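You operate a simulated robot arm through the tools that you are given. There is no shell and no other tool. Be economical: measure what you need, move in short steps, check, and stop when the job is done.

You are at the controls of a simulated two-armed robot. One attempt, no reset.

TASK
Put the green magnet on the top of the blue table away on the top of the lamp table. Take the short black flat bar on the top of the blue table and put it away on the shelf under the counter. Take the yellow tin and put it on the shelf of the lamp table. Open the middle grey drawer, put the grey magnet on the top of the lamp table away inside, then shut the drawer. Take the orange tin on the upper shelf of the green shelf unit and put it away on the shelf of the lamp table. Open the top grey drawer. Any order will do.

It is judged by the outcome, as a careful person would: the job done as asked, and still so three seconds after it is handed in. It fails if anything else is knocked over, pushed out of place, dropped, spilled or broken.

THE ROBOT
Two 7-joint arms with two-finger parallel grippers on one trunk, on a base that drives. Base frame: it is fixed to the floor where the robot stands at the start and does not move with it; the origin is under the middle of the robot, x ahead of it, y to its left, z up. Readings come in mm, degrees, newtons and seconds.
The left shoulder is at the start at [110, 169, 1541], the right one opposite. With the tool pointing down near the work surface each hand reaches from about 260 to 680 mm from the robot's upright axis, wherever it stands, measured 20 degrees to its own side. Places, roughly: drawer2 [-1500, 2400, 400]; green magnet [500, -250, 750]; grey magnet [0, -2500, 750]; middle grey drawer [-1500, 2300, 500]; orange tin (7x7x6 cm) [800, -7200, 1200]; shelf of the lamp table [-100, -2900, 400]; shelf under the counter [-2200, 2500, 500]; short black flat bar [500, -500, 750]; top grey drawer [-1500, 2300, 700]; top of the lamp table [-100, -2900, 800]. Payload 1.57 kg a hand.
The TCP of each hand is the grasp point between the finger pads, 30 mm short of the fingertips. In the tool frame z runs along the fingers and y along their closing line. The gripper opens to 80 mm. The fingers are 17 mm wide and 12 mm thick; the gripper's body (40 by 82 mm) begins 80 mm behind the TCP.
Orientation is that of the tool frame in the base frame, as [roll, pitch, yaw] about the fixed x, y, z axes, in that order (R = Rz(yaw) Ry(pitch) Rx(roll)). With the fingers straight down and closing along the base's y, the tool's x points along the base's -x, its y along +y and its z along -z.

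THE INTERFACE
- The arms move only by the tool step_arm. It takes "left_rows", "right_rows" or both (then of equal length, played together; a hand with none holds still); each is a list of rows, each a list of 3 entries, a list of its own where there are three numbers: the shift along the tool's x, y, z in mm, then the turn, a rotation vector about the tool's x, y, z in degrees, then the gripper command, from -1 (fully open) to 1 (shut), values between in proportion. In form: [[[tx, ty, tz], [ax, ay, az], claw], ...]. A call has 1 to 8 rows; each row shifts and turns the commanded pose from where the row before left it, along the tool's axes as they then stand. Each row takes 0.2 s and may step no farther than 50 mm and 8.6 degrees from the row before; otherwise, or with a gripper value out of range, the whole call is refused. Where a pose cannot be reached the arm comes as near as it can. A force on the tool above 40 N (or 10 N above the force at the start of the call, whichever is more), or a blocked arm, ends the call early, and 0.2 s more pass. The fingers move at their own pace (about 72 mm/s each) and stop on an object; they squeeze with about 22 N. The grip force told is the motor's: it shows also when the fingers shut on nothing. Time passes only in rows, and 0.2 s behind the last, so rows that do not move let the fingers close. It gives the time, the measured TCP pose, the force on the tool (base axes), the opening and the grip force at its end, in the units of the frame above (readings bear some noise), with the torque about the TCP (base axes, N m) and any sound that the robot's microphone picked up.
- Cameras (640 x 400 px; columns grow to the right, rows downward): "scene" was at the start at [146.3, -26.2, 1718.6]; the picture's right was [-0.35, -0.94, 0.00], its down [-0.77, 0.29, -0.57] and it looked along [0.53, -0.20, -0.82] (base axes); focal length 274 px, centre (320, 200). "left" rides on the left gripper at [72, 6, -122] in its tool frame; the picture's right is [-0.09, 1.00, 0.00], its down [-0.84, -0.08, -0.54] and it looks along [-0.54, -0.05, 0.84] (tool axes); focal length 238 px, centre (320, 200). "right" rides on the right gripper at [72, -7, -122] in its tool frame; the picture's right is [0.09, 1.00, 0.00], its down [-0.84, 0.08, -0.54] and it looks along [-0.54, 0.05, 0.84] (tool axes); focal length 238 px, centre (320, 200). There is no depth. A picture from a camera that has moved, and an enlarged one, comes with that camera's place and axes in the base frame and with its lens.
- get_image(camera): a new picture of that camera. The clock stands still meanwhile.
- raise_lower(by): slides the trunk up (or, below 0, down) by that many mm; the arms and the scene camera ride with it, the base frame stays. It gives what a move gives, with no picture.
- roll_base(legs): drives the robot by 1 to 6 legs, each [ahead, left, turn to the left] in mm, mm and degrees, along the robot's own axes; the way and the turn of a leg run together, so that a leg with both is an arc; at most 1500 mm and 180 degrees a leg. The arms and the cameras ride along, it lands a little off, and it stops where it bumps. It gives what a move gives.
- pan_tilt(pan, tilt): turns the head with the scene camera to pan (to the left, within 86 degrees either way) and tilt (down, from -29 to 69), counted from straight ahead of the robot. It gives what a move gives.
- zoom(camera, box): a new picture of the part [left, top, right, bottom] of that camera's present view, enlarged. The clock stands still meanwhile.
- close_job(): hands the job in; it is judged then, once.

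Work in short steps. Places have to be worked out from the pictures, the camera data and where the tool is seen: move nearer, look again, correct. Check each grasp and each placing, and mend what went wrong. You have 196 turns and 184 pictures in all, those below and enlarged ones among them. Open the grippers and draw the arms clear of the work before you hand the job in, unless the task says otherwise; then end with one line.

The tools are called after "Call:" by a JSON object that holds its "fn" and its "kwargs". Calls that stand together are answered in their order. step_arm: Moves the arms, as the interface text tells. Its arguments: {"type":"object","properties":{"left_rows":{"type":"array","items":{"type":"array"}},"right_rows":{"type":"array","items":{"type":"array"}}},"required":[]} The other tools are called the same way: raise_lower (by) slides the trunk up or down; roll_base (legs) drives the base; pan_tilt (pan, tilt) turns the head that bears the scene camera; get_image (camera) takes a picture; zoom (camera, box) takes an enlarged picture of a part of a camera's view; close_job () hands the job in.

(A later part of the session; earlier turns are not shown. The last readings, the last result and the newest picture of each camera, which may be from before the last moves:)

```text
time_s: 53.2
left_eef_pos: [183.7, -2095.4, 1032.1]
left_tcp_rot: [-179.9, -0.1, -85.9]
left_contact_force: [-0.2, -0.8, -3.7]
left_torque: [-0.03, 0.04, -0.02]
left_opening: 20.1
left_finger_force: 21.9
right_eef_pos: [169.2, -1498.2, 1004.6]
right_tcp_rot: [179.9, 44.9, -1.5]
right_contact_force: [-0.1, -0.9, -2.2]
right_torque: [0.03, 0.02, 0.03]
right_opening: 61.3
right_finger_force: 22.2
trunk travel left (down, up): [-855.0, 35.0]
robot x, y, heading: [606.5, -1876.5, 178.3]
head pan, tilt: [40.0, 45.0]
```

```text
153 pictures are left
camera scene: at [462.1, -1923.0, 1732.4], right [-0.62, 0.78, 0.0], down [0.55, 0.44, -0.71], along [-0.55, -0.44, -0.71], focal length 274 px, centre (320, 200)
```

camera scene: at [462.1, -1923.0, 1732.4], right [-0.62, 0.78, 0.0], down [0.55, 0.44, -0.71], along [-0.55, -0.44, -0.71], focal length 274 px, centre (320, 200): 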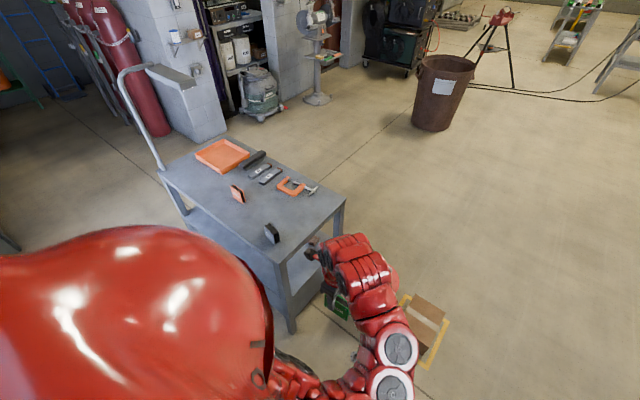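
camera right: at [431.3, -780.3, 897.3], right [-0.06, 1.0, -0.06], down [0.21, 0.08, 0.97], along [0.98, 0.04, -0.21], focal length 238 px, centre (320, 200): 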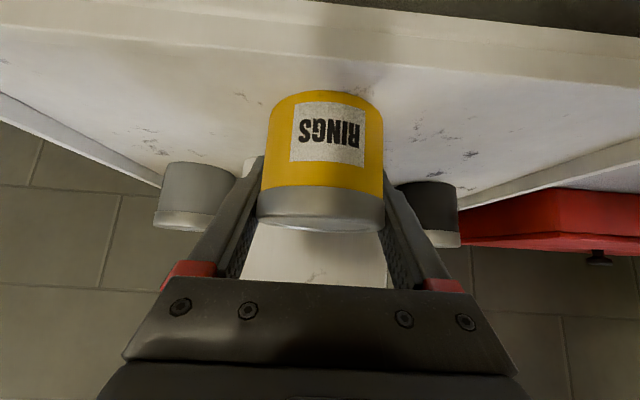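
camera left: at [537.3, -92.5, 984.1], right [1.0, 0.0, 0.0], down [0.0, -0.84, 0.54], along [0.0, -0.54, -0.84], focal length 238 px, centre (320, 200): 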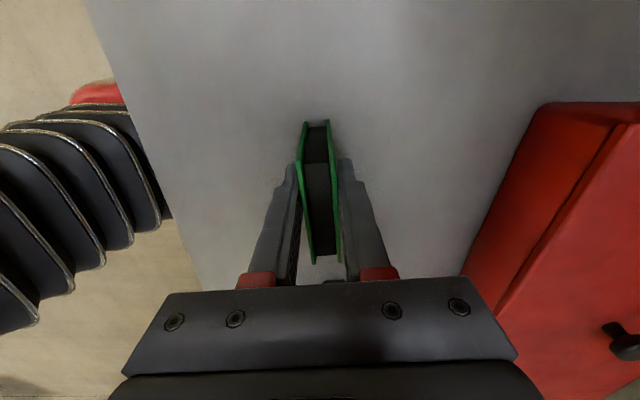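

Strafe left 560 mm so the left hand is beside the spot on the table top where the green magnet will go (≈[20,-2660]).

Call:
{"fn": "roll_base", "kwargs": {"legs": [[0, 560, 1.5]]}}

Call:
{"fn": "pan_tilt", "kwargs": {"pan": 15, "tilt": 55}}

Call:
{"fn": "get_image", "kwargs": {"camera": "scene"}}

Call:
{"fn": "get_image", "kwargs": {"camera": "left"}}

```text
time_s: 56.4
left_eef_pos: [192.8, -2671.8, 1033.1]
left_tcp_rot: [180.0, -0.1, -83.5]
left_contact_force: [-0.5, -0.1, -3.6]
left_torque: [-0.04, 0.0, 0.0]
left_opening: 20.0
left_finger_force: 22.2
right_eef_pos: [150.3, -2075.6, 1005.9]
right_tcp_rot: [179.9, 45.0, 1.1]
right_contact_force: [-0.1, -0.3, -2.6]
right_torque: [0.01, 0.05, -0.03]
right_opening: 61.1
right_finger_force: 22.3
trunk travel left (down, up): [-855.0, 35.0]
robot x, y, heading: [601.8, -2428.2, -178.9]
head pan, tilt: [40.0, 45.0]
```

```text
time_s: 57.3
left_eef_pos: [192.5, -2672.4, 1030.8]
left_tcp_rot: [180.0, -0.1, -83.4]
left_contact_force: [0.0, -0.3, -3.1]
left_torque: [-0.07, 0.0, -0.01]
left_opening: 20.1
left_finger_force: 22.0
right_eef_pos: [149.3, -2076.0, 1006.4]
right_tcp_rot: [-180.0, 44.9, 1.3]
right_contact_force: [0.4, 0.1, -2.4]
right_torque: [-0.01, 0.07, 0.02]
right_opening: 61.0
right_finger_force: 21.7
trunk travel left (down, up): [-855.0, 35.0]
robot x, y, heading: [608.1, -2431.1, -179.1]
head pan, tilt: [15.0, 55.0]
```

```text
152 pictures are left
camera scene: at [455.2, -2453.3, 1719.0], right [-0.28, 0.96, 0.0], down [0.79, 0.23, -0.57], along [-0.55, -0.16, -0.82], focal length 274 px, centre (320, 200)
```

scene: 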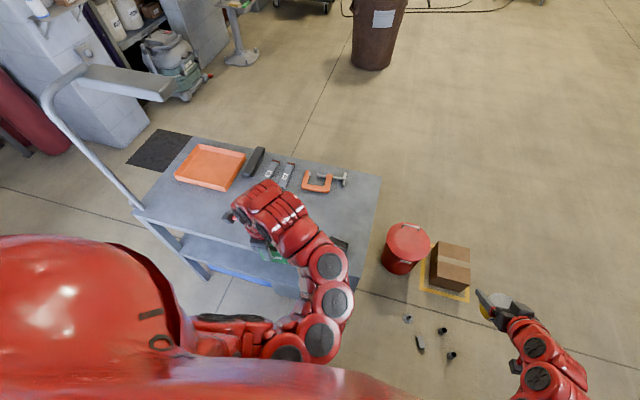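

```text
151 pictures are left
camera left: at [193.3, -2743.8, 1154.5], right [-1.0, -0.02, 0.0], down [-0.02, 0.84, 0.54], along [-0.01, 0.54, -0.84], focal length 238 px, centre (320, 200)
```

left: 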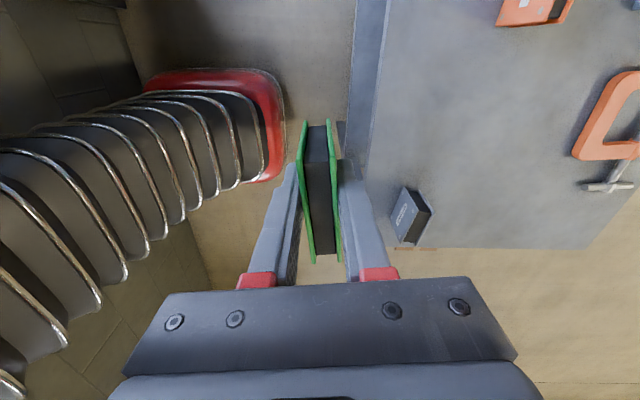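

Table edge x≈113; grey magnet ≈[47,-2519], orange ≈[-28,-2781]. Move the left hand over [10,-2650].

Call:
{"fn": "step_arm", "kwargs": {"left_rows": [[[-9, 36, 0], [0, 0, 0], 1], [[-9, 36, 0], [0, 0, 0], 1], [[-9, 36, 0], [0, 0, 0], 1], [[-8, 35, 0], [0, 0, 0], 1], [[-8, 35, 0], [0, 0, 0], 1], [[0, 0, 0], [0, 0, 0], 1]]}}

Call:
{"fn": "get_image", "kwargs": {"camera": "left"}}

```text
time_s: 58.7
left_eef_pos: [11.1, -2649.8, 1031.1]
left_tcp_rot: [180.0, -0.2, -83.3]
left_contact_force: [-0.1, 0.0, -3.6]
left_torque: [-0.04, -0.01, 0.01]
left_opening: 19.9
left_finger_force: 21.9
right_eef_pos: [150.2, -2076.3, 1005.8]
right_tcp_rot: [180.0, 45.0, 1.1]
right_contact_force: [0.7, -0.2, -2.1]
right_torque: [-0.01, 0.02, 0.01]
right_opening: 61.2
right_finger_force: 21.5
trunk travel left (down, up): [-855.0, 35.0]
robot x, y, heading: [606.8, -2429.9, -179.1]
head pan, tilt: [15.0, 55.0]
```

```text
150 pictures are left
camera left: at [11.8, -2722.3, 1153.8], right [-1.0, -0.02, 0.0], down [-0.02, 0.84, 0.54], along [-0.01, 0.54, -0.84], focal length 238 px, centre (320, 200)
```

left: 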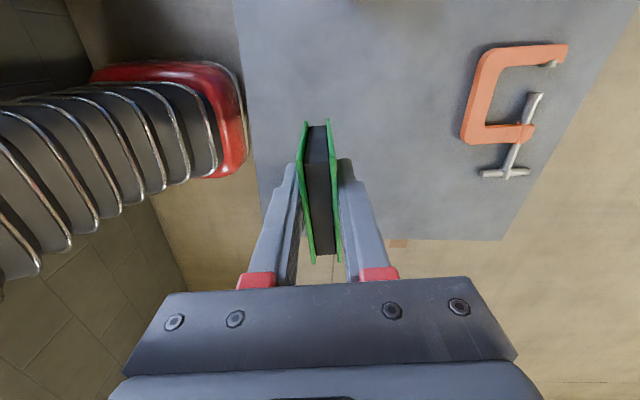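

Clear below. Lower 165 mm, then creep until contact.

Call:
{"fn": "step_arm", "kwargs": {"left_rows": [[[0, 0, 40], [0, 0, 0], 1], [[0, 0, 40], [0, 0, 0], 1], [[0, 0, 40], [0, 0, 0], 1], [[0, 0, 30], [0, 0, 0], 1], [[0, 0, 10], [0, 0, 0], 1], [[0, 0, 5], [0, 0, 0], 1], [[0, 0, 0], [0, 0, 0], 1]]}}

Call:
{"fn": "zoom", "kwargs": {"camera": "scene", "box": [120, 130, 400, 305]}}

```text
time_s: 60.3
left_eef_pos: [11.2, -2650.6, 866.3]
left_tcp_rot: [180.0, 0.1, -83.3]
left_contact_force: [-0.2, 0.6, -3.0]
left_torque: [-0.07, -0.01, 0.01]
left_opening: 19.8
left_finger_force: 22.5
right_eef_pos: [149.9, -2076.2, 1005.7]
right_tcp_rot: [180.0, 44.9, 1.2]
right_contact_force: [0.2, -0.6, -1.1]
right_torque: [-0.02, 0.05, -0.01]
right_opening: 61.1
right_finger_force: 21.4
trunk travel left (down, up): [-855.0, 35.0]
robot x, y, heading: [608.2, -2430.0, -178.8]
head pan, tilt: [15.0, 55.0]
```

```text
2.29 times, centred on (260, 218) of scene
camera zoom: at [455.0, -2453.5, 1719.0], right [-0.28, 0.96, 0.0], down [0.79, 0.23, -0.57], along [-0.55, -0.16, -0.82], focal length 625 px, centre (457, 160)
```

zoom: 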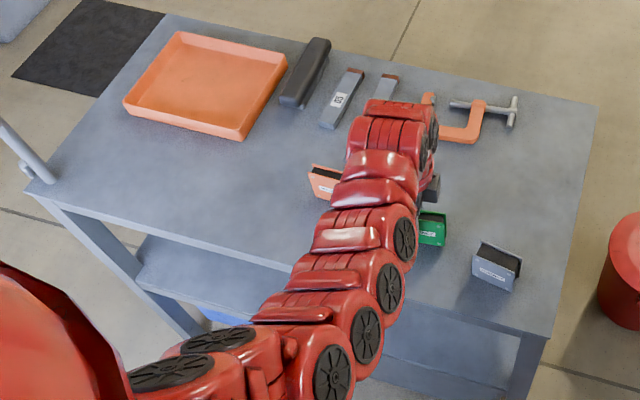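

Good gap from the grey and orange magnets. Creep down in 3-4 mm rows until the force rises.

Call:
{"fn": "step_arm", "kwargs": {"left_rows": [[[0, 0, 4], [0, 0, 0], 1], [[0, 0, 4], [0, 0, 0], 1], [[0, 0, 3], [0, 0, 0], 1], [[0, 0, 3], [0, 0, 0], 1]]}}

```text
time_s: 61.3
left_eef_pos: [10.7, -2649.2, 854.5]
left_tcp_rot: [179.7, -0.1, -83.4]
left_contact_force: [-3.9, -2.0, 21.8]
left_torque: [0.05, 0.0, 0.03]
left_opening: 19.7
left_finger_force: 22.0
right_eef_pos: [152.4, -2076.4, 1006.3]
right_tcp_rot: [180.0, 45.0, 1.1]
right_contact_force: [-0.4, -0.4, -2.0]
right_torque: [0.0, 0.01, 0.0]
right_opening: 61.2
right_finger_force: 22.4
trunk travel left (down, up): [-855.0, 35.0]
robot x, y, heading: [610.8, -2432.3, -178.6]
head pan, tilt: [15.0, 55.0]
```

Contact at TCP z≈854. Open the fingers and lift straight up.

Call:
{"fn": "step_arm", "kwargs": {"left_rows": [[[0, 0, -1], [0, 0, 0], 0.3], [[0, 0, 0], [0, 0, 0], 0], [[0, 0, 0], [0, 0, 0], 0], [[0, 0, -30], [0, 0, 0], 0], [[0, 0, -40], [0, 0, 0], 0], [[0, 0, -40], [0, 0, 0], 0], [[0, 0, -40], [0, 0, 0], 0]]}}

Call:
{"fn": "get_image", "kwargs": {"camera": "left"}}

```text
time_s: 62.9
left_eef_pos: [11.5, -2648.2, 1003.8]
left_tcp_rot: [-180.0, 0.0, -83.4]
left_contact_force: [0.5, 0.2, 0.9]
left_torque: [-0.02, 0.02, 0.01]
left_opening: 40.3
left_finger_force: 0.1
right_eef_pos: [151.2, -2074.4, 1006.3]
right_tcp_rot: [179.8, 45.0, 1.1]
right_contact_force: [0.1, 0.8, -1.7]
right_torque: [0.0, 0.06, 0.02]
right_opening: 61.3
right_finger_force: 22.0
trunk travel left (down, up): [-855.0, 35.0]
robot x, y, heading: [605.6, -2433.2, -179.1]
head pan, tilt: [15.0, 55.0]
```

```text
148 pictures are left
camera left: at [12.6, -2720.3, 1126.6], right [-1.0, -0.02, 0.0], down [-0.02, 0.84, 0.54], along [-0.01, 0.54, -0.84], focal length 238 px, centre (320, 200)
```

left: 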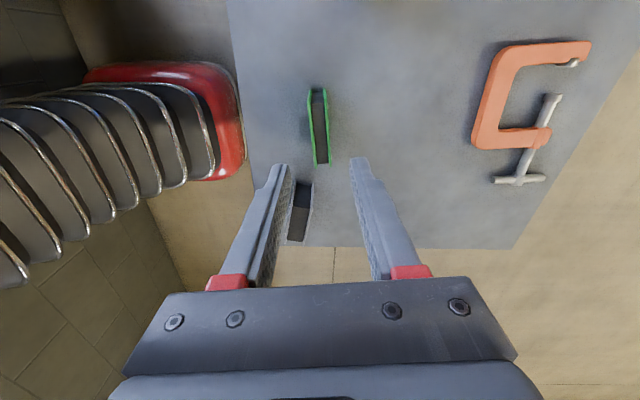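

Green magnet stands on the table. Now pull both arms back off the table edge before lowering the trunk.

Call:
{"fn": "step_arm", "kwargs": {"left_rows": [[[0, -42, -16], [0, 0, 0], 0], [[0, -42, -16], [0, 0, 0], 0], [[0, -42, -16], [0, 0, 0], 0], [[0, -42, -16], [0, 0, 0], 0], [[0, -42, -16], [0, 0, 0], 0], [[0, -42, -16], [0, 0, 0], 0]], "right_rows": [[[32, 0, -32], [0, 0, 0], 1], [[32, 0, -32], [0, 0, 0], 1], [[0, 0, 0], [0, 0, 0], 1], [[0, 0, 0], [0, 0, 0], 1], [[0, 0, 0], [0, 0, 0], 1], [[0, 0, 0], [0, 0, 0], 1]]}}

Call:
{"fn": "pan_tilt", "kwargs": {"pan": 0, "tilt": 60}}

Call:
{"fn": "get_image", "kwargs": {"camera": "scene"}}

```text
time_s: 64.3
left_eef_pos: [200.2, -2627.9, 1068.8]
left_tcp_rot: [-179.8, -0.1, -83.5]
left_contact_force: [-0.5, -0.2, -0.4]
left_torque: [-0.01, 0.01, -0.01]
left_opening: 40.1
left_finger_force: 0.1
left hand out of reach, approached as far as the arm can: row 3, 4, 5, 6
right_eef_pos: [242.6, -2072.9, 1003.7]
right_tcp_rot: [179.9, 45.0, 1.3]
right_contact_force: [0.4, -0.1, -2.0]
right_torque: [0.01, 0.04, 0.02]
right_opening: 61.2
right_finger_force: 21.8
right hand out of reach, approached as far as the arm can: row 2
trunk travel left (down, up): [-855.0, 35.0]
robot x, y, heading: [603.7, -2432.4, -178.7]
head pan, tilt: [15.0, 55.0]
```

```text
time_s: 65.1
left_eef_pos: [200.3, -2628.4, 1067.6]
left_tcp_rot: [-179.9, -0.1, -83.3]
left_contact_force: [0.3, -0.9, 0.0]
left_torque: [-0.02, 0.02, 0.0]
left_opening: 39.9
left_finger_force: 0.1
right_eef_pos: [241.3, -2073.3, 1002.6]
right_tcp_rot: [180.0, 45.0, 1.2]
right_contact_force: [0.7, -0.4, -2.3]
right_torque: [0.01, 0.07, 0.0]
right_opening: 61.2
right_finger_force: 21.6
trunk travel left (down, up): [-855.0, 35.0]
robot x, y, heading: [606.9, -2432.2, -178.7]
head pan, tilt: [0.0, 60.0]
```

```text
147 pictures are left
camera scene: at [458.4, -2434.5, 1713.0], right [-0.02, 1.0, 0.0], down [0.87, 0.02, -0.5], along [-0.5, -0.01, -0.87], focal length 274 px, centre (320, 200)
```

scene: 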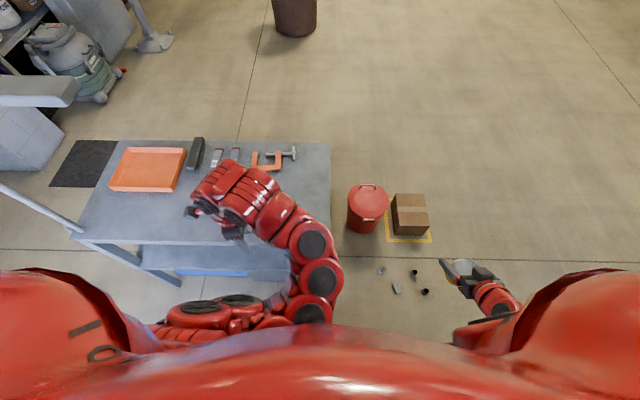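

The left arm sits too near the table edge for lowering; I'll swing the left hand out to my left side, beside the body.

Call:
{"fn": "step_arm", "kwargs": {"left_rows": [[[40, 0, 0], [0, 0, 0], 0], [[40, -5, 0], [0, 0, 0], 0], [[40, -10, 0], [0, 0, 0], 0], [[40, -20, 0], [0, 0, 0], 0], [[40, -25, 0], [0, 0, 0], 0], [[40, -25, 0], [0, 0, 0], 0], [[30, -30, 0], [0, 0, 0], 0], [[30, -30, 0], [0, 0, 0], 0]]}}

Call:
{"fn": "get_image", "kwargs": {"camera": "scene"}}

```text
time_s: 66.9
left_eef_pos: [259.8, -2909.9, 1029.9]
left_tcp_rot: [-179.9, 0.1, -83.2]
left_contact_force: [0.0, -0.5, -0.4]
left_torque: [0.0, 0.02, 0.03]
left_opening: 39.8
left_finger_force: 0.0
left hand out of reach, approached as far as the arm can: row 4, 5, 6, 7, 8
right_eef_pos: [241.8, -2074.9, 1003.9]
right_tcp_rot: [-180.0, 45.1, 1.2]
right_contact_force: [0.3, 0.2, -2.0]
right_torque: [0.01, 0.02, 0.04]
right_opening: 61.2
right_finger_force: 21.7
trunk travel left (down, up): [-855.0, 35.0]
robot x, y, heading: [606.5, -2430.3, -178.9]
head pan, tilt: [0.0, 60.0]
```

```text
146 pictures are left
camera scene: at [458.4, -2436.5, 1713.0], right [-0.02, 1.0, 0.0], down [0.87, 0.02, -0.5], along [-0.5, -0.01, -0.87], focal length 274 px, centre (320, 200)
```

scene: 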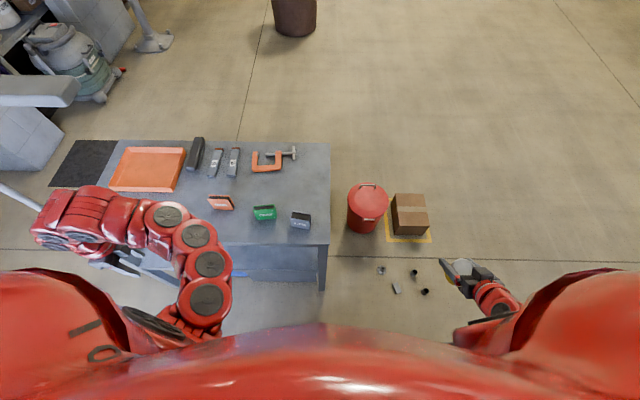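

Arm now beside the table; I back up 70 mm for margin and look again.

Call:
{"fn": "roll_base", "kwargs": {"legs": [[-80, 0, -1]]}}

Call:
{"fn": "raise_lower", "kwargs": {"by": -180}}

Call:
{"fn": "get_image", "kwargs": {"camera": "scene"}}

Call:
{"fn": "get_image", "kwargs": {"camera": "left"}}

```text
time_s: 68.0
left_eef_pos: [328.5, -2901.3, 1029.0]
left_tcp_rot: [-179.8, 0.0, -84.1]
left_contact_force: [-0.5, 0.1, -0.1]
left_torque: [-0.01, 0.0, -0.01]
left_opening: 39.7
left_finger_force: 0.0
right_eef_pos: [326.0, -2066.5, 1002.4]
right_tcp_rot: [180.0, 44.9, 0.2]
right_contact_force: [0.3, 0.5, -2.4]
right_torque: [0.02, 0.02, -0.01]
right_opening: 61.2
right_finger_force: 21.6
trunk travel left (down, up): [-855.0, 35.0]
robot x, y, heading: [679.6, -2432.7, -179.6]
head pan, tilt: [0.0, 60.0]
```

```text
time_s: 70.0
left_eef_pos: [330.1, -2902.4, 850.7]
left_tcp_rot: [-179.9, 0.0, -84.1]
left_contact_force: [0.8, 0.8, -0.6]
left_torque: [0.03, -0.02, 0.01]
left_opening: 40.2
left_finger_force: 0.1
right_eef_pos: [327.5, -2064.9, 824.3]
right_tcp_rot: [179.8, 45.0, 0.2]
right_contact_force: [-0.3, -0.3, -2.3]
right_torque: [0.01, 0.03, 0.04]
right_opening: 61.1
right_finger_force: 22.2
trunk travel left (down, up): [-675.0, 215.0]
robot x, y, heading: [686.4, -2429.6, -180.0]
head pan, tilt: [0.0, 60.0]
```

```text
145 pictures are left
camera scene: at [536.9, -2431.3, 1533.0], right [0.0, 1.0, 0.0], down [0.87, 0.0, -0.5], along [-0.5, 0.0, -0.87], focal length 274 px, centre (320, 200)
```

scene: 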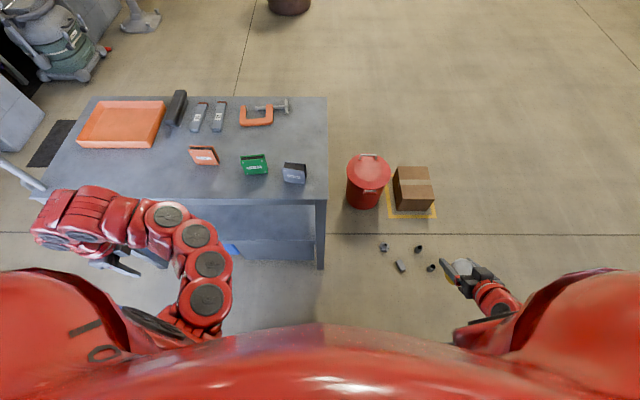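

```text
144 pictures are left
camera left: at [329.9, -2974.4, 972.6], right [-1.0, -0.01, 0.0], down [-0.01, 0.84, 0.54], along [0.0, 0.54, -0.84], focal length 238 px, centre (320, 200)
```

left: 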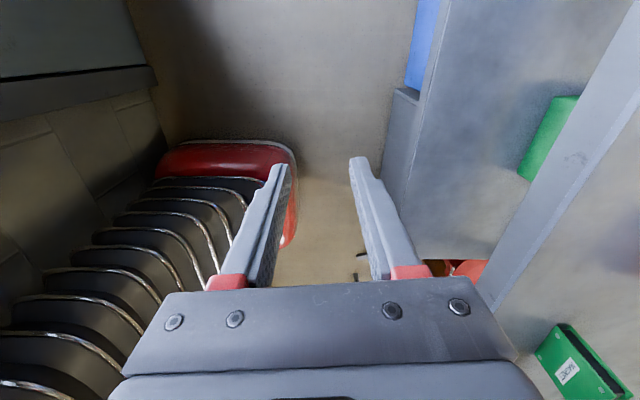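

Lots of clearance, and the shelf's edge strip is free in front of the green box. Lower another 220 mm.

Call:
{"fn": "raise_lower", "kwargs": {"by": -220}}

Call:
{"fn": "roll_base", "kwargs": {"legs": [[0, 330, 0]]}}

Call:
{"fn": "get_image", "kwargs": {"camera": "right"}}

Call:
{"fn": "get_image", "kwargs": {"camera": "scene"}}

```text
time_s: 72.3
left_eef_pos: [330.3, -2902.5, 629.4]
left_tcp_rot: [-179.7, -0.1, -84.1]
left_contact_force: [1.0, 0.7, 0.4]
left_torque: [-0.02, 0.01, 0.01]
left_opening: 39.7
left_finger_force: 0.0
right_eef_pos: [327.4, -2066.6, 603.5]
right_tcp_rot: [179.9, 45.0, 0.2]
right_contact_force: [0.8, -0.3, -2.6]
right_torque: [-0.01, 0.03, -0.02]
right_opening: 61.1
right_finger_force: 21.8
trunk travel left (down, up): [-455.0, 435.0]
robot x, y, heading: [684.8, -2430.5, -180.0]
head pan, tilt: [0.0, 60.0]
```

```text
time_s: 74.5
left_eef_pos: [330.6, -3228.5, 629.3]
left_tcp_rot: [-179.7, 0.0, -84.1]
left_contact_force: [-0.1, 0.2, -0.7]
left_torque: [0.0, 0.0, 0.02]
left_opening: 39.9
left_finger_force: 0.2
right_eef_pos: [327.9, -2391.1, 603.2]
right_tcp_rot: [180.0, 45.1, 0.3]
right_contact_force: [-0.6, 0.1, -2.6]
right_torque: [0.01, 0.02, -0.03]
right_opening: 61.2
right_finger_force: 21.9
trunk travel left (down, up): [-455.0, 435.0]
robot x, y, heading: [685.8, -2757.2, -179.6]
head pan, tilt: [0.0, 60.0]
```

```text
143 pictures are left
camera right: at [465.7, -2385.0, 639.0], right [0.07, -1.0, -0.06], down [-0.21, -0.08, 0.97], along [-0.98, -0.05, -0.21], focal length 238 px, centre (320, 200)
```

right: 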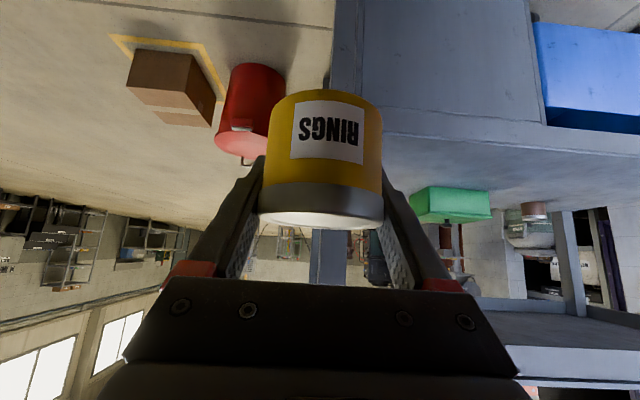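

```text
142 pictures are left
camera scene: at [538.1, -2758.3, 1313.0], right [0.0, 1.0, 0.0], down [0.87, 0.0, -0.5], along [-0.5, 0.0, -0.87], focal length 274 px, centre (320, 200)
```

scene: 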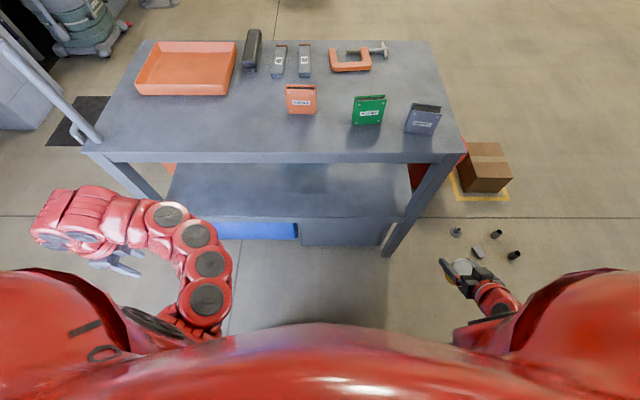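

Clear view: shelf z≈400, front edge x≈90, free on this side. Shift right hand in −y by 170 then approach the edge.

Call:
{"fn": "step_arm", "kwargs": {"right_rows": [[[0, 43, 0], [0, 0, 0], 1], [[0, 43, 0], [0, 0, 0], 1], [[0, 43, 0], [0, 0, 0], 1], [[0, 40, 0], [0, 0, 0], 1], [[-9, 0, 38], [0, 0, 0], 1], [[-9, 0, 38], [0, 0, 0], 1], [[-9, 0, 38], [0, 0, 0], 1], [[-9, 0, 38], [0, 0, 0], 1]]}}

Call:
{"fn": "get_image", "kwargs": {"camera": "right"}}

Call:
{"fn": "get_image", "kwargs": {"camera": "scene"}}

```text
time_s: 76.2
left_eef_pos: [328.8, -3229.2, 629.2]
left_tcp_rot: [-179.8, -0.1, -84.1]
left_contact_force: [0.0, 0.3, 0.0]
left_torque: [0.01, -0.04, -0.02]
left_opening: 40.0
left_finger_force: 0.0
right_eef_pos: [185.0, -2515.2, 454.7]
right_tcp_rot: [179.9, 44.9, 0.2]
right_contact_force: [-0.3, 1.0, -2.5]
right_torque: [0.02, 0.06, -0.04]
right_opening: 61.1
right_finger_force: 21.8
right hand out of reach, approached as far as the arm can: row 1, 2, 3, 4
trunk travel left (down, up): [-455.0, 435.0]
robot x, y, heading: [684.0, -2758.6, -179.8]
head pan, tilt: [0.0, 60.0]
```

```text
141 pictures are left
camera right: at [322.6, -2507.9, 489.8], right [0.07, -1.0, -0.06], down [-0.21, -0.08, 0.97], along [-0.98, -0.05, -0.21], focal length 238 px, centre (320, 200)
```

right: 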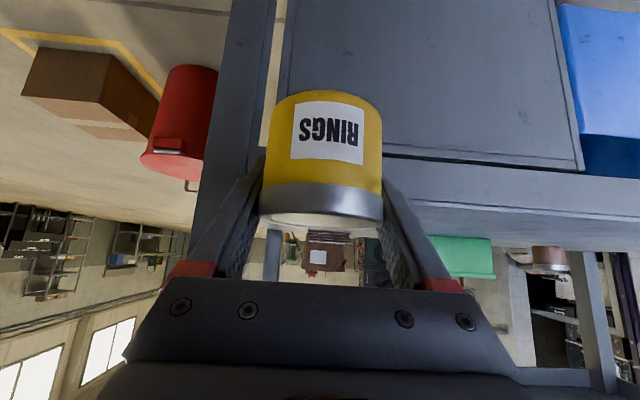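

```text
140 pictures are left
camera scene: at [536.2, -2757.5, 1312.4], right [0.0, 1.0, 0.0], down [0.87, 0.0, -0.5], along [-0.5, 0.0, -0.87], focal length 274 px, centre (320, 200)
```

scene: 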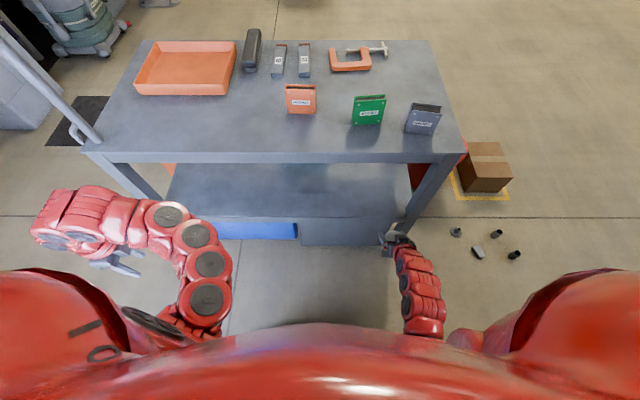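

Re-estimating: shelf top z≈435, edge x≈105 (lip 45 mm). Raise to TCP z≈515, then slide in over the shelf.

Call:
{"fn": "step_arm", "kwargs": {"right_rows": [[[-21, 18, -21], [0, 0, 0], 1], [[-21, 18, -21], [0, 0, 0], 1], [[-27, 0, 27], [0, 0, 0], 1], [[-27, 0, 27], [0, 0, 0], 1], [[-27, 0, 27], [0, 0, 0], 1], [[-27, 0, 27], [0, 0, 0], 1], [[0, 0, 0], [0, 0, 0], 1]]}}

Call:
{"fn": "get_image", "kwargs": {"camera": "right"}}

Call:
{"fn": "get_image", "kwargs": {"camera": "scene"}}

```text
time_s: 77.8
left_eef_pos: [331.8, -3228.4, 631.5]
left_tcp_rot: [-179.8, -0.2, -84.2]
left_contact_force: [0.2, -1.5, 0.3]
left_torque: [-0.02, 0.05, 0.01]
left_opening: 39.9
left_finger_force: 0.0
right_eef_pos: [33.7, -2549.4, 514.5]
right_tcp_rot: [180.0, 45.1, 0.3]
right_contact_force: [-0.5, 0.4, -1.6]
right_torque: [-0.03, 0.04, -0.01]
right_opening: 61.1
right_finger_force: 22.0
trunk travel left (down, up): [-455.0, 435.0]
robot x, y, heading: [688.2, -2757.6, -180.0]
head pan, tilt: [0.0, 60.0]
```

```text
139 pictures are left
camera right: at [170.9, -2542.5, 549.6], right [0.07, -1.0, -0.06], down [-0.21, -0.08, 0.98], along [-0.98, -0.05, -0.21], focal length 238 px, centre (320, 200)
```

right: 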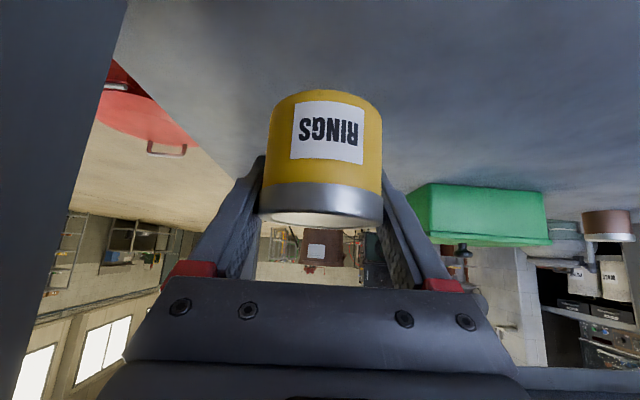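

```text
138 pictures are left
camera scene: at [538.2, -2757.5, 1313.0], right [0.0, 1.0, 0.0], down [0.87, 0.0, -0.5], along [-0.5, 0.0, -0.87], focal length 274 px, centre (320, 200)
```

scene: 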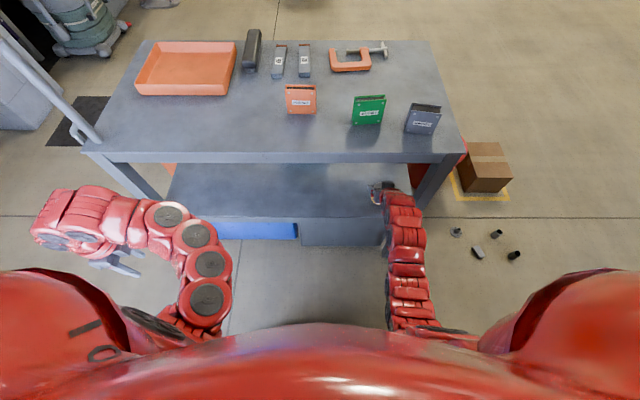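

Over the shelf interior. Lower 25 mm then creep to contact.

Call:
{"fn": "step_arm", "kwargs": {"right_rows": [[[9, 0, 9], [0, 0, 0], 1], [[9, 0, 9], [0, 0, 0], 1], [[3, 0, 3], [0, 0, 0], 1], [[3, 0, 3], [0, 0, 0], 1], [[3, 0, 3], [0, 0, 0], 1], [[0, 0, 0], [0, 0, 0], 1]]}}

```text
time_s: 79.2
left_eef_pos: [330.6, -3227.9, 629.3]
left_tcp_rot: [-179.9, 0.0, -84.2]
left_contact_force: [0.2, 0.0, -0.1]
left_torque: [0.01, 0.03, 0.0]
left_opening: 40.0
left_finger_force: 0.1
right_eef_pos: [33.5, -2549.0, 474.9]
right_tcp_rot: [179.9, 44.9, 0.2]
right_contact_force: [0.5, 0.1, -2.1]
right_torque: [0.02, 0.05, -0.01]
right_opening: 61.3
right_finger_force: 22.1
trunk travel left (down, up): [-455.0, 435.0]
robot x, y, heading: [685.9, -2754.2, -179.7]
head pan, tilt: [0.0, 60.0]
```

Not touching yet; continue creeping.

Call:
{"fn": "step_arm", "kwargs": {"right_rows": [[[3, 0, 3], [0, 0, 0], 1], [[3, 0, 3], [0, 0, 0], 1], [[3, 0, 3], [0, 0, 0], 1], [[3, 0, 3], [0, 0, 0], 1], [[3, 0, 3], [0, 0, 0], 1]]}}

Call:
{"fn": "get_image", "kwargs": {"camera": "right"}}

```text
time_s: 80.3
left_eef_pos: [331.2, -3229.9, 630.6]
left_tcp_rot: [-179.9, -0.1, -84.3]
left_contact_force: [0.1, -0.5, 0.3]
left_torque: [-0.04, 0.04, -0.01]
left_opening: 39.8
left_finger_force: 0.0
right_eef_pos: [28.9, -2548.6, 465.7]
right_tcp_rot: [180.0, 46.3, 0.2]
right_contact_force: [-3.2, 0.5, 17.4]
right_torque: [-0.21, 0.03, 0.16]
right_opening: 61.3
right_finger_force: 21.8
trunk travel left (down, up): [-455.0, 435.0]
robot x, y, heading: [687.0, -2755.8, -179.5]
head pan, tilt: [0.0, 60.0]
stopped in row 5 (right hand): the force on the tool passed its limit at 45 N (the readings are from after the stop); the commanded pose is now the measured one
```

```text
137 pictures are left
camera right: at [167.1, -2542.0, 499.3], right [0.07, -1.0, -0.07], down [-0.19, -0.08, 0.98], along [-0.98, -0.05, -0.19], focal length 238 px, centre (320, 200)
```

right: 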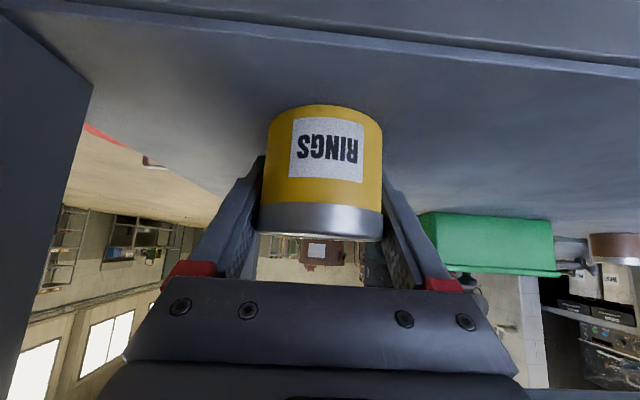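

Tin is seated on the shelf (contact). Open and retreat along the tool axis.

Call:
{"fn": "step_arm", "kwargs": {"right_rows": [[[0, 0, 0], [0, 0, 0], 0], [[0, 0, 0], [0, 0, 0], -1], [[0, 0, 0], [0, 0, 0], -1], [[0, 0, -30], [0, 0, 0], -1], [[0, 0, -40], [0, 0, 0], -1], [[0, 0, -40], [0, 0, 0], -1], [[30, 0, -30], [0, 0, 0], -1], [[30, 0, -30], [0, 0, 0], -1]]}}

Call:
{"fn": "get_image", "kwargs": {"camera": "right"}}

```text
time_s: 82.1
left_eef_pos: [331.0, -3228.7, 629.7]
left_tcp_rot: [-179.9, 0.0, -84.1]
left_contact_force: [0.4, -0.5, -0.3]
left_torque: [0.01, -0.02, 0.0]
left_opening: 40.1
left_finger_force: 0.2
right_eef_pos: [194.8, -2547.4, 539.1]
right_tcp_rot: [179.9, 45.8, 0.1]
right_contact_force: [0.0, -0.9, -0.5]
right_torque: [0.0, 0.0, 0.02]
right_opening: 79.9
right_finger_force: 0.1
trunk travel left (down, up): [-455.0, 435.0]
robot x, y, heading: [688.4, -2753.9, -179.7]
head pan, tilt: [0.0, 60.0]
```

```text
136 pictures are left
camera right: at [332.0, -2540.9, 572.9], right [0.07, -1.0, -0.06], down [-0.2, -0.08, 0.98], along [-0.98, -0.05, -0.2], focal length 238 px, centre (320, 200)
```

right: 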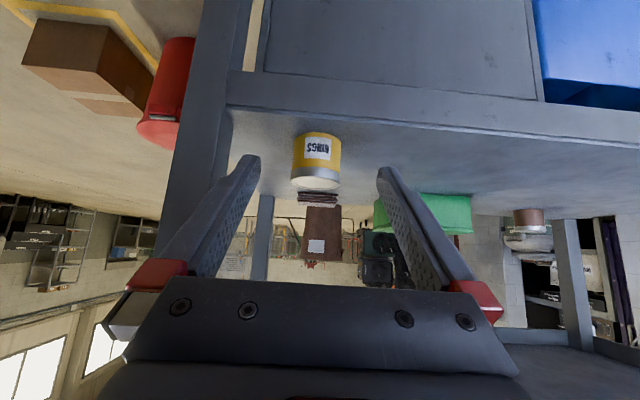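

Tin stands on the shelf. Draw the right hand back, raise the trunk 400 (hands are clear of the table).

Call:
{"fn": "step_arm", "kwargs": {"right_rows": [[[30, 0, -30], [0, 0, 0], -1], [[30, 0, -30], [0, 0, 0], -1], [[25, 0, -25], [0, 0, 0], -1]]}}

Call:
{"fn": "raise_lower", "kwargs": {"by": 400}}

Call:
{"fn": "step_arm", "kwargs": {"left_rows": [[[-35, 5, 0], [0, 0, 0], 0], [[-35, 5, 0], [0, 0, 0], 0], [[-35, 5, 0], [0, 0, 0], 0], [[-35, 5, 0], [0, 0, 0], 0], [[-35, 5, 0], [0, 0, 0], 0], [[-35, 5, 0], [0, 0, 0], 0], [[-35, 5, 0], [0, 0, 0], 0]]}}

```text
time_s: 83.1
left_eef_pos: [326.0, -3219.8, 633.5]
left_tcp_rot: [-179.3, -1.2, -84.2]
left_contact_force: [0.2, 0.1, -0.5]
left_torque: [-0.02, 0.02, -0.04]
left_opening: 39.9
left_finger_force: 0.0
right_eef_pos: [258.6, -2556.0, 559.5]
right_tcp_rot: [-173.8, 50.1, 15.1]
right_contact_force: [-0.2, 0.3, -0.5]
right_torque: [-0.01, -0.04, 0.0]
right_opening: 79.9
right_finger_force: 0.0
trunk travel left (down, up): [-455.0, 435.0]
robot x, y, heading: [689.1, -2753.7, -179.8]
head pan, tilt: [0.0, 60.0]
stopped in row 3 (right hand): the arm was blocked; the commanded pose is now the measured one
```

```text
time_s: 86.9
left_eef_pos: [330.4, -3227.8, 1030.8]
left_tcp_rot: [-179.8, -0.1, -84.1]
left_contact_force: [-0.1, 0.1, 0.8]
left_torque: [-0.02, 0.03, 0.03]
left_opening: 39.9
left_finger_force: 0.0
right_eef_pos: [264.5, -2563.1, 966.2]
right_tcp_rot: [-172.6, 50.2, 15.6]
right_contact_force: [-0.1, -0.2, 0.5]
right_torque: [-0.03, -0.03, 0.03]
right_opening: 79.9
right_finger_force: 0.0
trunk travel left (down, up): [-855.0, 35.0]
robot x, y, heading: [688.0, -2757.9, -179.8]
head pan, tilt: [0.0, 60.0]
```

```text
time_s: 88.5
left_eef_pos: [272.7, -2985.6, 1029.9]
left_tcp_rot: [-179.9, -0.1, -84.1]
left_contact_force: [0.0, 0.7, 0.0]
left_torque: [-0.05, 0.01, -0.03]
left_opening: 40.0
left_finger_force: 0.0
right_eef_pos: [264.4, -2563.0, 965.4]
right_tcp_rot: [-172.7, 50.3, 15.6]
right_contact_force: [0.2, 0.4, -0.4]
right_torque: [-0.02, -0.01, -0.01]
right_opening: 80.0
right_finger_force: 0.0
trunk travel left (down, up): [-855.0, 35.0]
robot x, y, heading: [684.3, -2756.8, -179.8]
head pan, tilt: [0.0, 60.0]
```

The right arm self-blocked at the end of its retreat; check state visually.

Call:
{"fn": "get_image", "kwargs": {"camera": "scene"}}

```text
135 pictures are left
camera scene: at [538.3, -2756.0, 1713.1], right [0.0, 1.0, 0.0], down [0.87, 0.0, -0.5], along [-0.5, 0.0, -0.87], focal length 274 px, centre (320, 200)
```

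scene: 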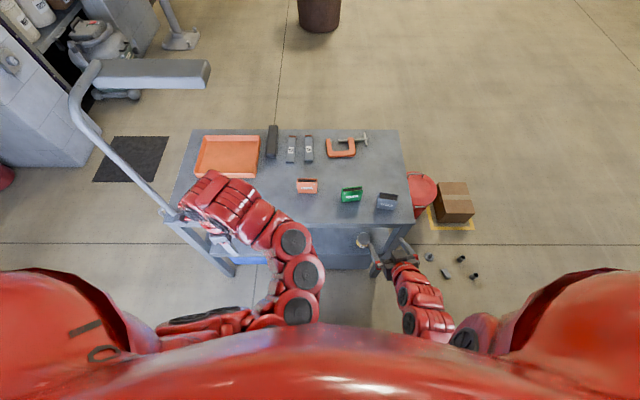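

All clear. Straighten the right hand and move it outward to the right, away from my body, for turning.

Call:
{"fn": "step_arm", "kwargs": {"right_rows": [[[0, -20, 0], [1.8, 2.7, 5.5], -1], [[0, -20, 0], [1.8, 2.7, 5.5], -1], [[0, -40, 0], [0, 0, 0], -1], [[0, -40, 0], [0, 0, 0], -1]]}}

Call:
{"fn": "roll_base", "kwargs": {"legs": [[60, 0, 0], [0, 0, 89.5]]}}

Call:
{"fn": "pan_tilt", "kwargs": {"pan": 0, "tilt": 25}}

Call:
{"fn": "get_image", "kwargs": {"camera": "scene"}}

```text
time_s: 89.5
left_eef_pos: [272.5, -2984.9, 1029.4]
left_tcp_rot: [-179.8, -0.1, -84.2]
left_contact_force: [0.3, -0.3, 0.5]
left_torque: [-0.01, 0.01, -0.04]
left_opening: 40.1
left_finger_force: 0.1
right_eef_pos: [269.8, -2456.4, 946.4]
right_tcp_rot: [178.1, 45.3, -1.5]
right_contact_force: [0.2, 0.1, -0.3]
right_torque: [-0.03, -0.02, -0.01]
right_opening: 80.3
right_finger_force: 0.1
right hand out of reach, approached as far as the arm can: row 1, 2
trunk travel left (down, up): [-855.0, 35.0]
robot x, y, heading: [685.0, -2758.6, -179.9]
head pan, tilt: [0.0, 60.0]
```

```text
time_s: 94.3
left_eef_pos: [852.4, -3171.2, 1028.9]
left_tcp_rot: [-179.8, -0.1, 5.4]
left_contact_force: [-0.7, 1.4, -0.1]
left_torque: [-0.01, -0.03, 0.02]
left_opening: 39.9
left_finger_force: 0.0
right_eef_pos: [324.7, -3171.0, 948.1]
right_tcp_rot: [178.4, 45.2, 88.3]
right_contact_force: [0.3, 0.5, 0.0]
right_torque: [0.01, -0.02, -0.02]
right_opening: 80.1
right_finger_force: 0.1
trunk travel left (down, up): [-855.0, 35.0]
robot x, y, heading: [627.3, -2759.9, -90.3]
head pan, tilt: [0.0, 60.0]
```

```text
time_s: 95.3
left_eef_pos: [852.9, -3171.9, 1029.1]
left_tcp_rot: [-179.7, -0.1, 5.4]
left_contact_force: [-0.7, 1.0, 0.1]
left_torque: [-0.02, -0.01, 0.03]
left_opening: 40.0
left_finger_force: 0.1
right_eef_pos: [323.3, -3169.7, 948.6]
right_tcp_rot: [178.3, 45.3, 88.2]
right_contact_force: [0.0, 0.5, 0.6]
right_torque: [0.03, -0.02, -0.03]
right_opening: 80.1
right_finger_force: 0.0
trunk travel left (down, up): [-855.0, 35.0]
robot x, y, heading: [628.0, -2755.4, -90.2]
head pan, tilt: [0.0, 25.0]
```

```text
134 pictures are left
camera scene: at [622.8, -2929.3, 1763.0], right [-1.0, 0.0, 0.0], down [0.0, 0.42, -0.91], along [0.0, -0.91, -0.42], focal length 274 px, centre (320, 200)
```

scene: 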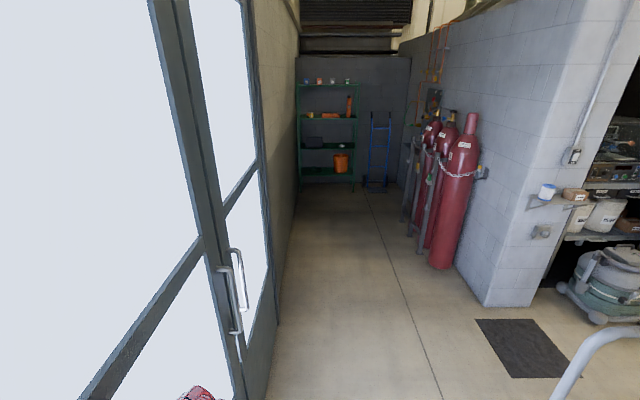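

Corridor is wide. Zoom on the shelf unit.

Call:
{"fn": "zoom", "kwargs": {"camera": "scene", "box": [280, 60, 400, 200]}}

Call:
{"fn": "roll_base", "kwargs": {"legs": [[1500, -30, 0]]}}

```text
2.86 times, centred on (340, 130) of scene
camera zoom: at [622.8, -2929.3, 1763.0], right [-1.0, 0.0, 0.0], down [0.0, 0.42, -0.91], along [0.0, -0.91, -0.42], focal length 782 px, centre (263, 400)
```

zoom: 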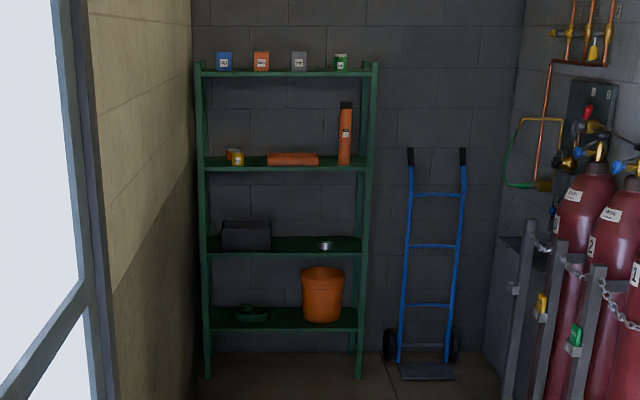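

```text
refused: leg 1 is longer than a leg can be; nothing moved
```

Upper shelf (z≈1150) holds a yellow tin with the orange tin behind it at left. Drive closer.

Call:
{"fn": "roll_base", "kwargs": {"legs": [[1450, -30, 0], [1300, 0, 0]]}}

Call:
{"fn": "get_image", "kwargs": {"camera": "scene"}}

```text
time_s: 108.7
left_eef_pos: [840.6, -5924.6, 1029.4]
left_tcp_rot: [-179.9, -0.2, 6.4]
left_contact_force: [-0.8, 0.5, -0.4]
left_torque: [-0.01, 0.01, -0.04]
left_opening: 39.9
left_finger_force: 0.0
right_eef_pos: [313.2, -5932.5, 947.9]
right_tcp_rot: [178.3, 45.5, 89.2]
right_contact_force: [0.9, -0.3, -1.3]
right_torque: [-0.02, 0.0, 0.03]
right_opening: 79.8
right_finger_force: 0.2
trunk travel left (down, up): [-855.0, 35.0]
robot x, y, heading: [605.1, -5512.3, -89.2]
head pan, tilt: [0.0, 25.0]
```

```text
132 pictures are left
camera scene: at [606.7, -5686.0, 1763.1], right [-1.0, -0.01, 0.0], down [-0.01, 0.42, -0.91], along [0.01, -0.91, -0.42], focal length 274 px, centre (320, 200)
```

scene: 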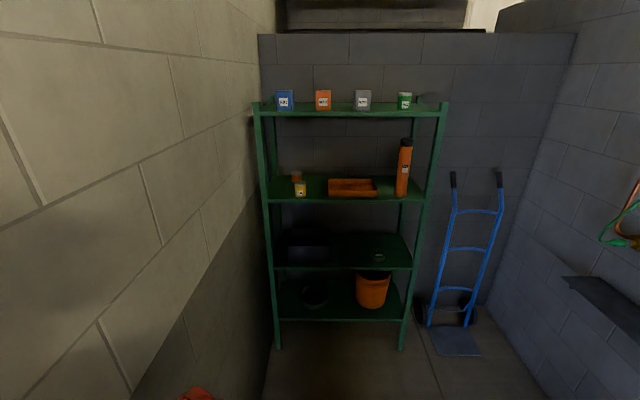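

Call:
{"fn": "zoom", "kwargs": {"camera": "scene", "box": [250, 80, 450, 205]}}

```text
3.20 times, centred on (350, 142) of scene
camera zoom: at [606.7, -5686.0, 1763.1], right [-1.0, -0.01, 0.0], down [-0.01, 0.42, -0.91], along [0.01, -0.91, -0.42], focal length 875 px, centre (224, 384)
```

zoom: 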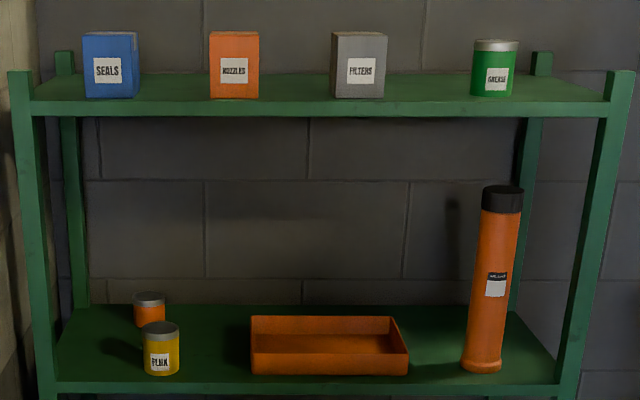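

The orange tin sits ~200 mm behind the yellow "FLUX" tin. I'll use the left hand, 45° down and yawed 35° left, to pass beside the yellow tin. Reorient the left wrist here.

Call:
{"fn": "step_arm", "kwargs": {"left_rows": [[[0, 0, 0], [0, 0, -8.4], -1], [[0, 0, 0], [0, 0, -8.4], -1], [[0, 0, 0], [0, 0, -8.4], -1], [[0, 0, 0], [0, 0, -8.4], -1], [[0, 0, 0], [0, 0, -8.4], -1], [[0, 0, 0], [0, 0, -8.4], -1], [[0, 0, 0], [0, 0, -8.4], -1], [[0, 0, 0], [0, 0, -8.4], -1]]}}

Call:
{"fn": "step_arm", "kwargs": {"left_rows": [[[0, 0, 0], [0, 0, -8.4], -1], [[0, 0, 0], [0, 0, -8.4], -1], [[0, 0, 0], [0, 0, -8.4], -1], [[0, 0, 0], [0, 0, -8.4], -1], [[0, 0, 0], [0, 0, -8.4], -1], [[0, 0, 0], [0, 0, -8.4], -1], [[0, 0, 0], [0, 0, 0], -1]]}}

Call:
{"fn": "step_arm", "kwargs": {"left_rows": [[[0, 0, 0], [0, -7.5, 0], -1], [[0, 0, 0], [0, -7.5, 0], -1], [[0, 0, 0], [0, -7.5, 0], -1], [[0, 0, 0], [0, -7.5, 0], -1], [[0, 0, 0], [0, -7.5, 0], -1], [[0, 0, 0], [0, -7.5, 0], -1], [[0, 0, 0], [0, 0, 0], -1]]}}

```text
time_s: 110.5
left_eef_pos: [841.3, -5924.4, 1029.6]
left_tcp_rot: [-179.9, -0.3, 73.8]
left_contact_force: [0.3, 0.1, -0.8]
left_torque: [0.02, 0.03, -0.04]
left_opening: 79.9
left_finger_force: 0.1
right_eef_pos: [312.9, -5932.8, 947.2]
right_tcp_rot: [178.4, 45.2, 89.3]
right_contact_force: [-0.3, -0.2, -0.6]
right_torque: [-0.01, -0.02, -0.03]
right_opening: 80.0
right_finger_force: 0.1
trunk travel left (down, up): [-855.0, 35.0]
robot x, y, heading: [605.0, -5512.4, -89.2]
head pan, tilt: [0.0, 25.0]
```

```text
time_s: 112.1
left_eef_pos: [841.3, -5924.7, 1029.0]
left_tcp_rot: [179.9, 0.0, 124.0]
left_contact_force: [-0.2, -0.3, -0.6]
left_torque: [0.03, 0.0, 0.01]
left_opening: 80.0
left_finger_force: 0.1
right_eef_pos: [314.2, -5932.5, 947.4]
right_tcp_rot: [178.3, 45.3, 89.3]
right_contact_force: [-0.6, 0.1, 0.0]
right_torque: [-0.01, -0.04, 0.01]
right_opening: 79.9
right_finger_force: 0.0
trunk travel left (down, up): [-855.0, 35.0]
robot x, y, heading: [604.1, -5512.0, -89.0]
head pan, tilt: [0.0, 25.0]
```

```text
time_s: 113.7
left_eef_pos: [841.3, -5924.0, 1029.7]
left_tcp_rot: [179.7, 3.6, 123.9]
left_contact_force: [0.5, 0.1, 1.0]
left_torque: [-0.02, 0.01, 0.0]
left_opening: 80.0
left_finger_force: 0.0
left hand out of reach, approached as far as the arm can: row 1, 2, 3, 4, 5, 6
right_eef_pos: [312.7, -5932.5, 947.9]
right_tcp_rot: [178.4, 45.2, 89.3]
right_contact_force: [0.2, 0.3, -0.4]
right_torque: [0.03, -0.02, -0.02]
right_opening: 80.3
right_finger_force: 0.1
trunk travel left (down, up): [-855.0, 35.0]
robot x, y, heading: [609.6, -5511.9, -89.1]
head pan, tilt: [0.0, 25.0]
```

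Tilting is limited so near the body; extend forward ~120 mm while tilting.

Call:
{"fn": "step_arm", "kwargs": {"left_rows": [[[-40, -11, 0], [0, 0, 0], -1], [[-40, -11, 0], [0, 0, 0], -1], [[-40, -11, 0], [0, 0, 0], -1], [[0, 0, 0], [0, -8, 0], -1], [[0, 0, 0], [0, -8, 0], -1], [[0, 0, 0], [0, -8, 0], -1], [[0, 0, 0], [0, -8, 0], -1], [[0, 0, 0], [0, -8, 0], -1]]}}

```text
time_s: 115.5
left_eef_pos: [880.6, -6041.8, 1036.8]
left_tcp_rot: [179.8, 43.6, 123.8]
left_contact_force: [0.0, -0.1, 0.2]
left_torque: [0.01, 0.01, 0.0]
left_opening: 80.0
left_finger_force: 0.0
right_eef_pos: [314.5, -5932.4, 949.0]
right_tcp_rot: [178.3, 45.4, 89.3]
right_contact_force: [-0.1, 1.0, -0.6]
right_torque: [-0.02, -0.01, -0.01]
right_opening: 80.2
right_finger_force: 0.0
trunk travel left (down, up): [-855.0, 35.0]
robot x, y, heading: [602.8, -5510.8, -89.3]
head pan, tilt: [0.0, 25.0]
```

Refined: upper shelf front y≈-6964, z≈1168; orange tin ≈[763,-7245]. Flatten left tilt a little and raise it; move right hand outward and back.

Call:
{"fn": "step_arm", "kwargs": {"left_rows": [[[0, 0, 0], [0, -8.4, 0], -1], [[-25, 0, -25], [0, 0, 0], -1], [[-25, 0, -25], [0, 0, 0], -1], [[-25, 0, -25], [0, 0, 0], -1], [[-25, 0, -25], [0, 0, 0], -1], [[-25, 0, -25], [0, 0, 0], -1], [[-25, 0, -25], [0, 0, 0], -1], [[-25, 0, -25], [0, 0, 0], -1]], "right_rows": [[[0, -36, 0], [0, 0, 0], -1], [[0, -36, 0], [0, 0, 0], -1], [[0, -36, 0], [0, 0, 0], -1], [[0, -36, 0], [0, 0, 0], -1], [[0, -36, 0], [0, 0, 0], -1], [[15, 0, -15], [0, 0, 0], -1], [[20, 0, -20], [0, 0, 0], -1], [[20, 0, -20], [0, 0, 0], -1]]}}

Call:
{"fn": "get_image", "kwargs": {"camera": "scene"}}

```text
time_s: 117.3
left_eef_pos: [877.2, -6041.4, 1080.9]
left_tcp_rot: [179.6, 52.1, 123.8]
left_contact_force: [0.5, -0.8, 0.6]
left_torque: [-0.01, -0.02, 0.03]
left_opening: 79.9
left_finger_force: 0.1
left hand out of reach, approached as far as the arm can: row 3, 4, 5, 6, 7, 8
right_eef_pos: [131.9, -5855.0, 943.5]
right_tcp_rot: [178.5, 45.4, 89.2]
right_contact_force: [1.0, -0.2, -0.8]
right_torque: [0.0, -0.01, -0.01]
right_opening: 79.8
right_finger_force: 0.0
trunk travel left (down, up): [-855.0, 35.0]
robot x, y, heading: [606.7, -5512.2, -89.4]
head pan, tilt: [0.0, 25.0]
```

```text
130 pictures are left
camera scene: at [606.3, -5685.9, 1763.1], right [-1.0, -0.01, 0.0], down [-0.01, 0.42, -0.91], along [0.01, -0.91, -0.42], focal length 274 px, centre (320, 200)
```

scene: 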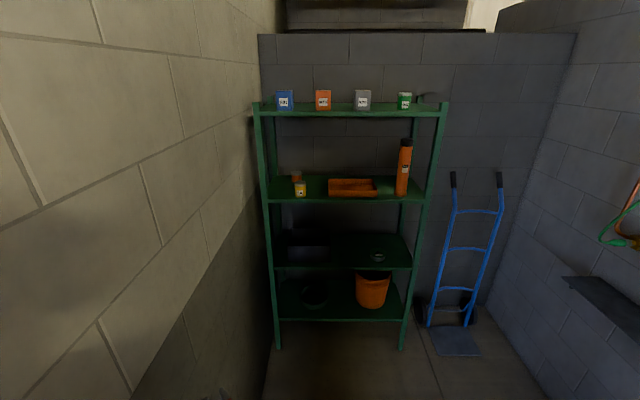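

Raising needs more forward extension. Extend ahead 150 and up 210 together.

Call:
{"fn": "step_arm", "kwargs": {"left_rows": [[[10, -28, 33], [0, 0, 0], -1], [[10, -28, 33], [0, 0, 0], -1], [[-45, -5, -12], [0, 0, 0], -1], [[-45, -5, -12], [0, 0, 0], -1], [[-45, -5, -12], [0, 0, 0], -1], [[-45, -5, -12], [0, 0, 0], -1], [[-45, -5, -12], [0, 0, 0], -1]]}}

```text
time_s: 118.9
left_eef_pos: [882.4, -6199.5, 1238.1]
left_tcp_rot: [179.8, 52.0, 123.8]
left_contact_force: [0.2, 0.2, 0.9]
left_torque: [0.02, 0.01, 0.0]
left_opening: 80.0
left_finger_force: 0.1
right_eef_pos: [132.0, -5854.8, 944.1]
right_tcp_rot: [178.3, 45.3, 89.4]
right_contact_force: [0.6, 0.2, -0.2]
right_torque: [-0.04, 0.01, 0.01]
right_opening: 80.0
right_finger_force: 0.1
trunk travel left (down, up): [-855.0, 35.0]
robot x, y, heading: [605.1, -5513.3, -89.2]
head pan, tilt: [0.0, 25.0]
```

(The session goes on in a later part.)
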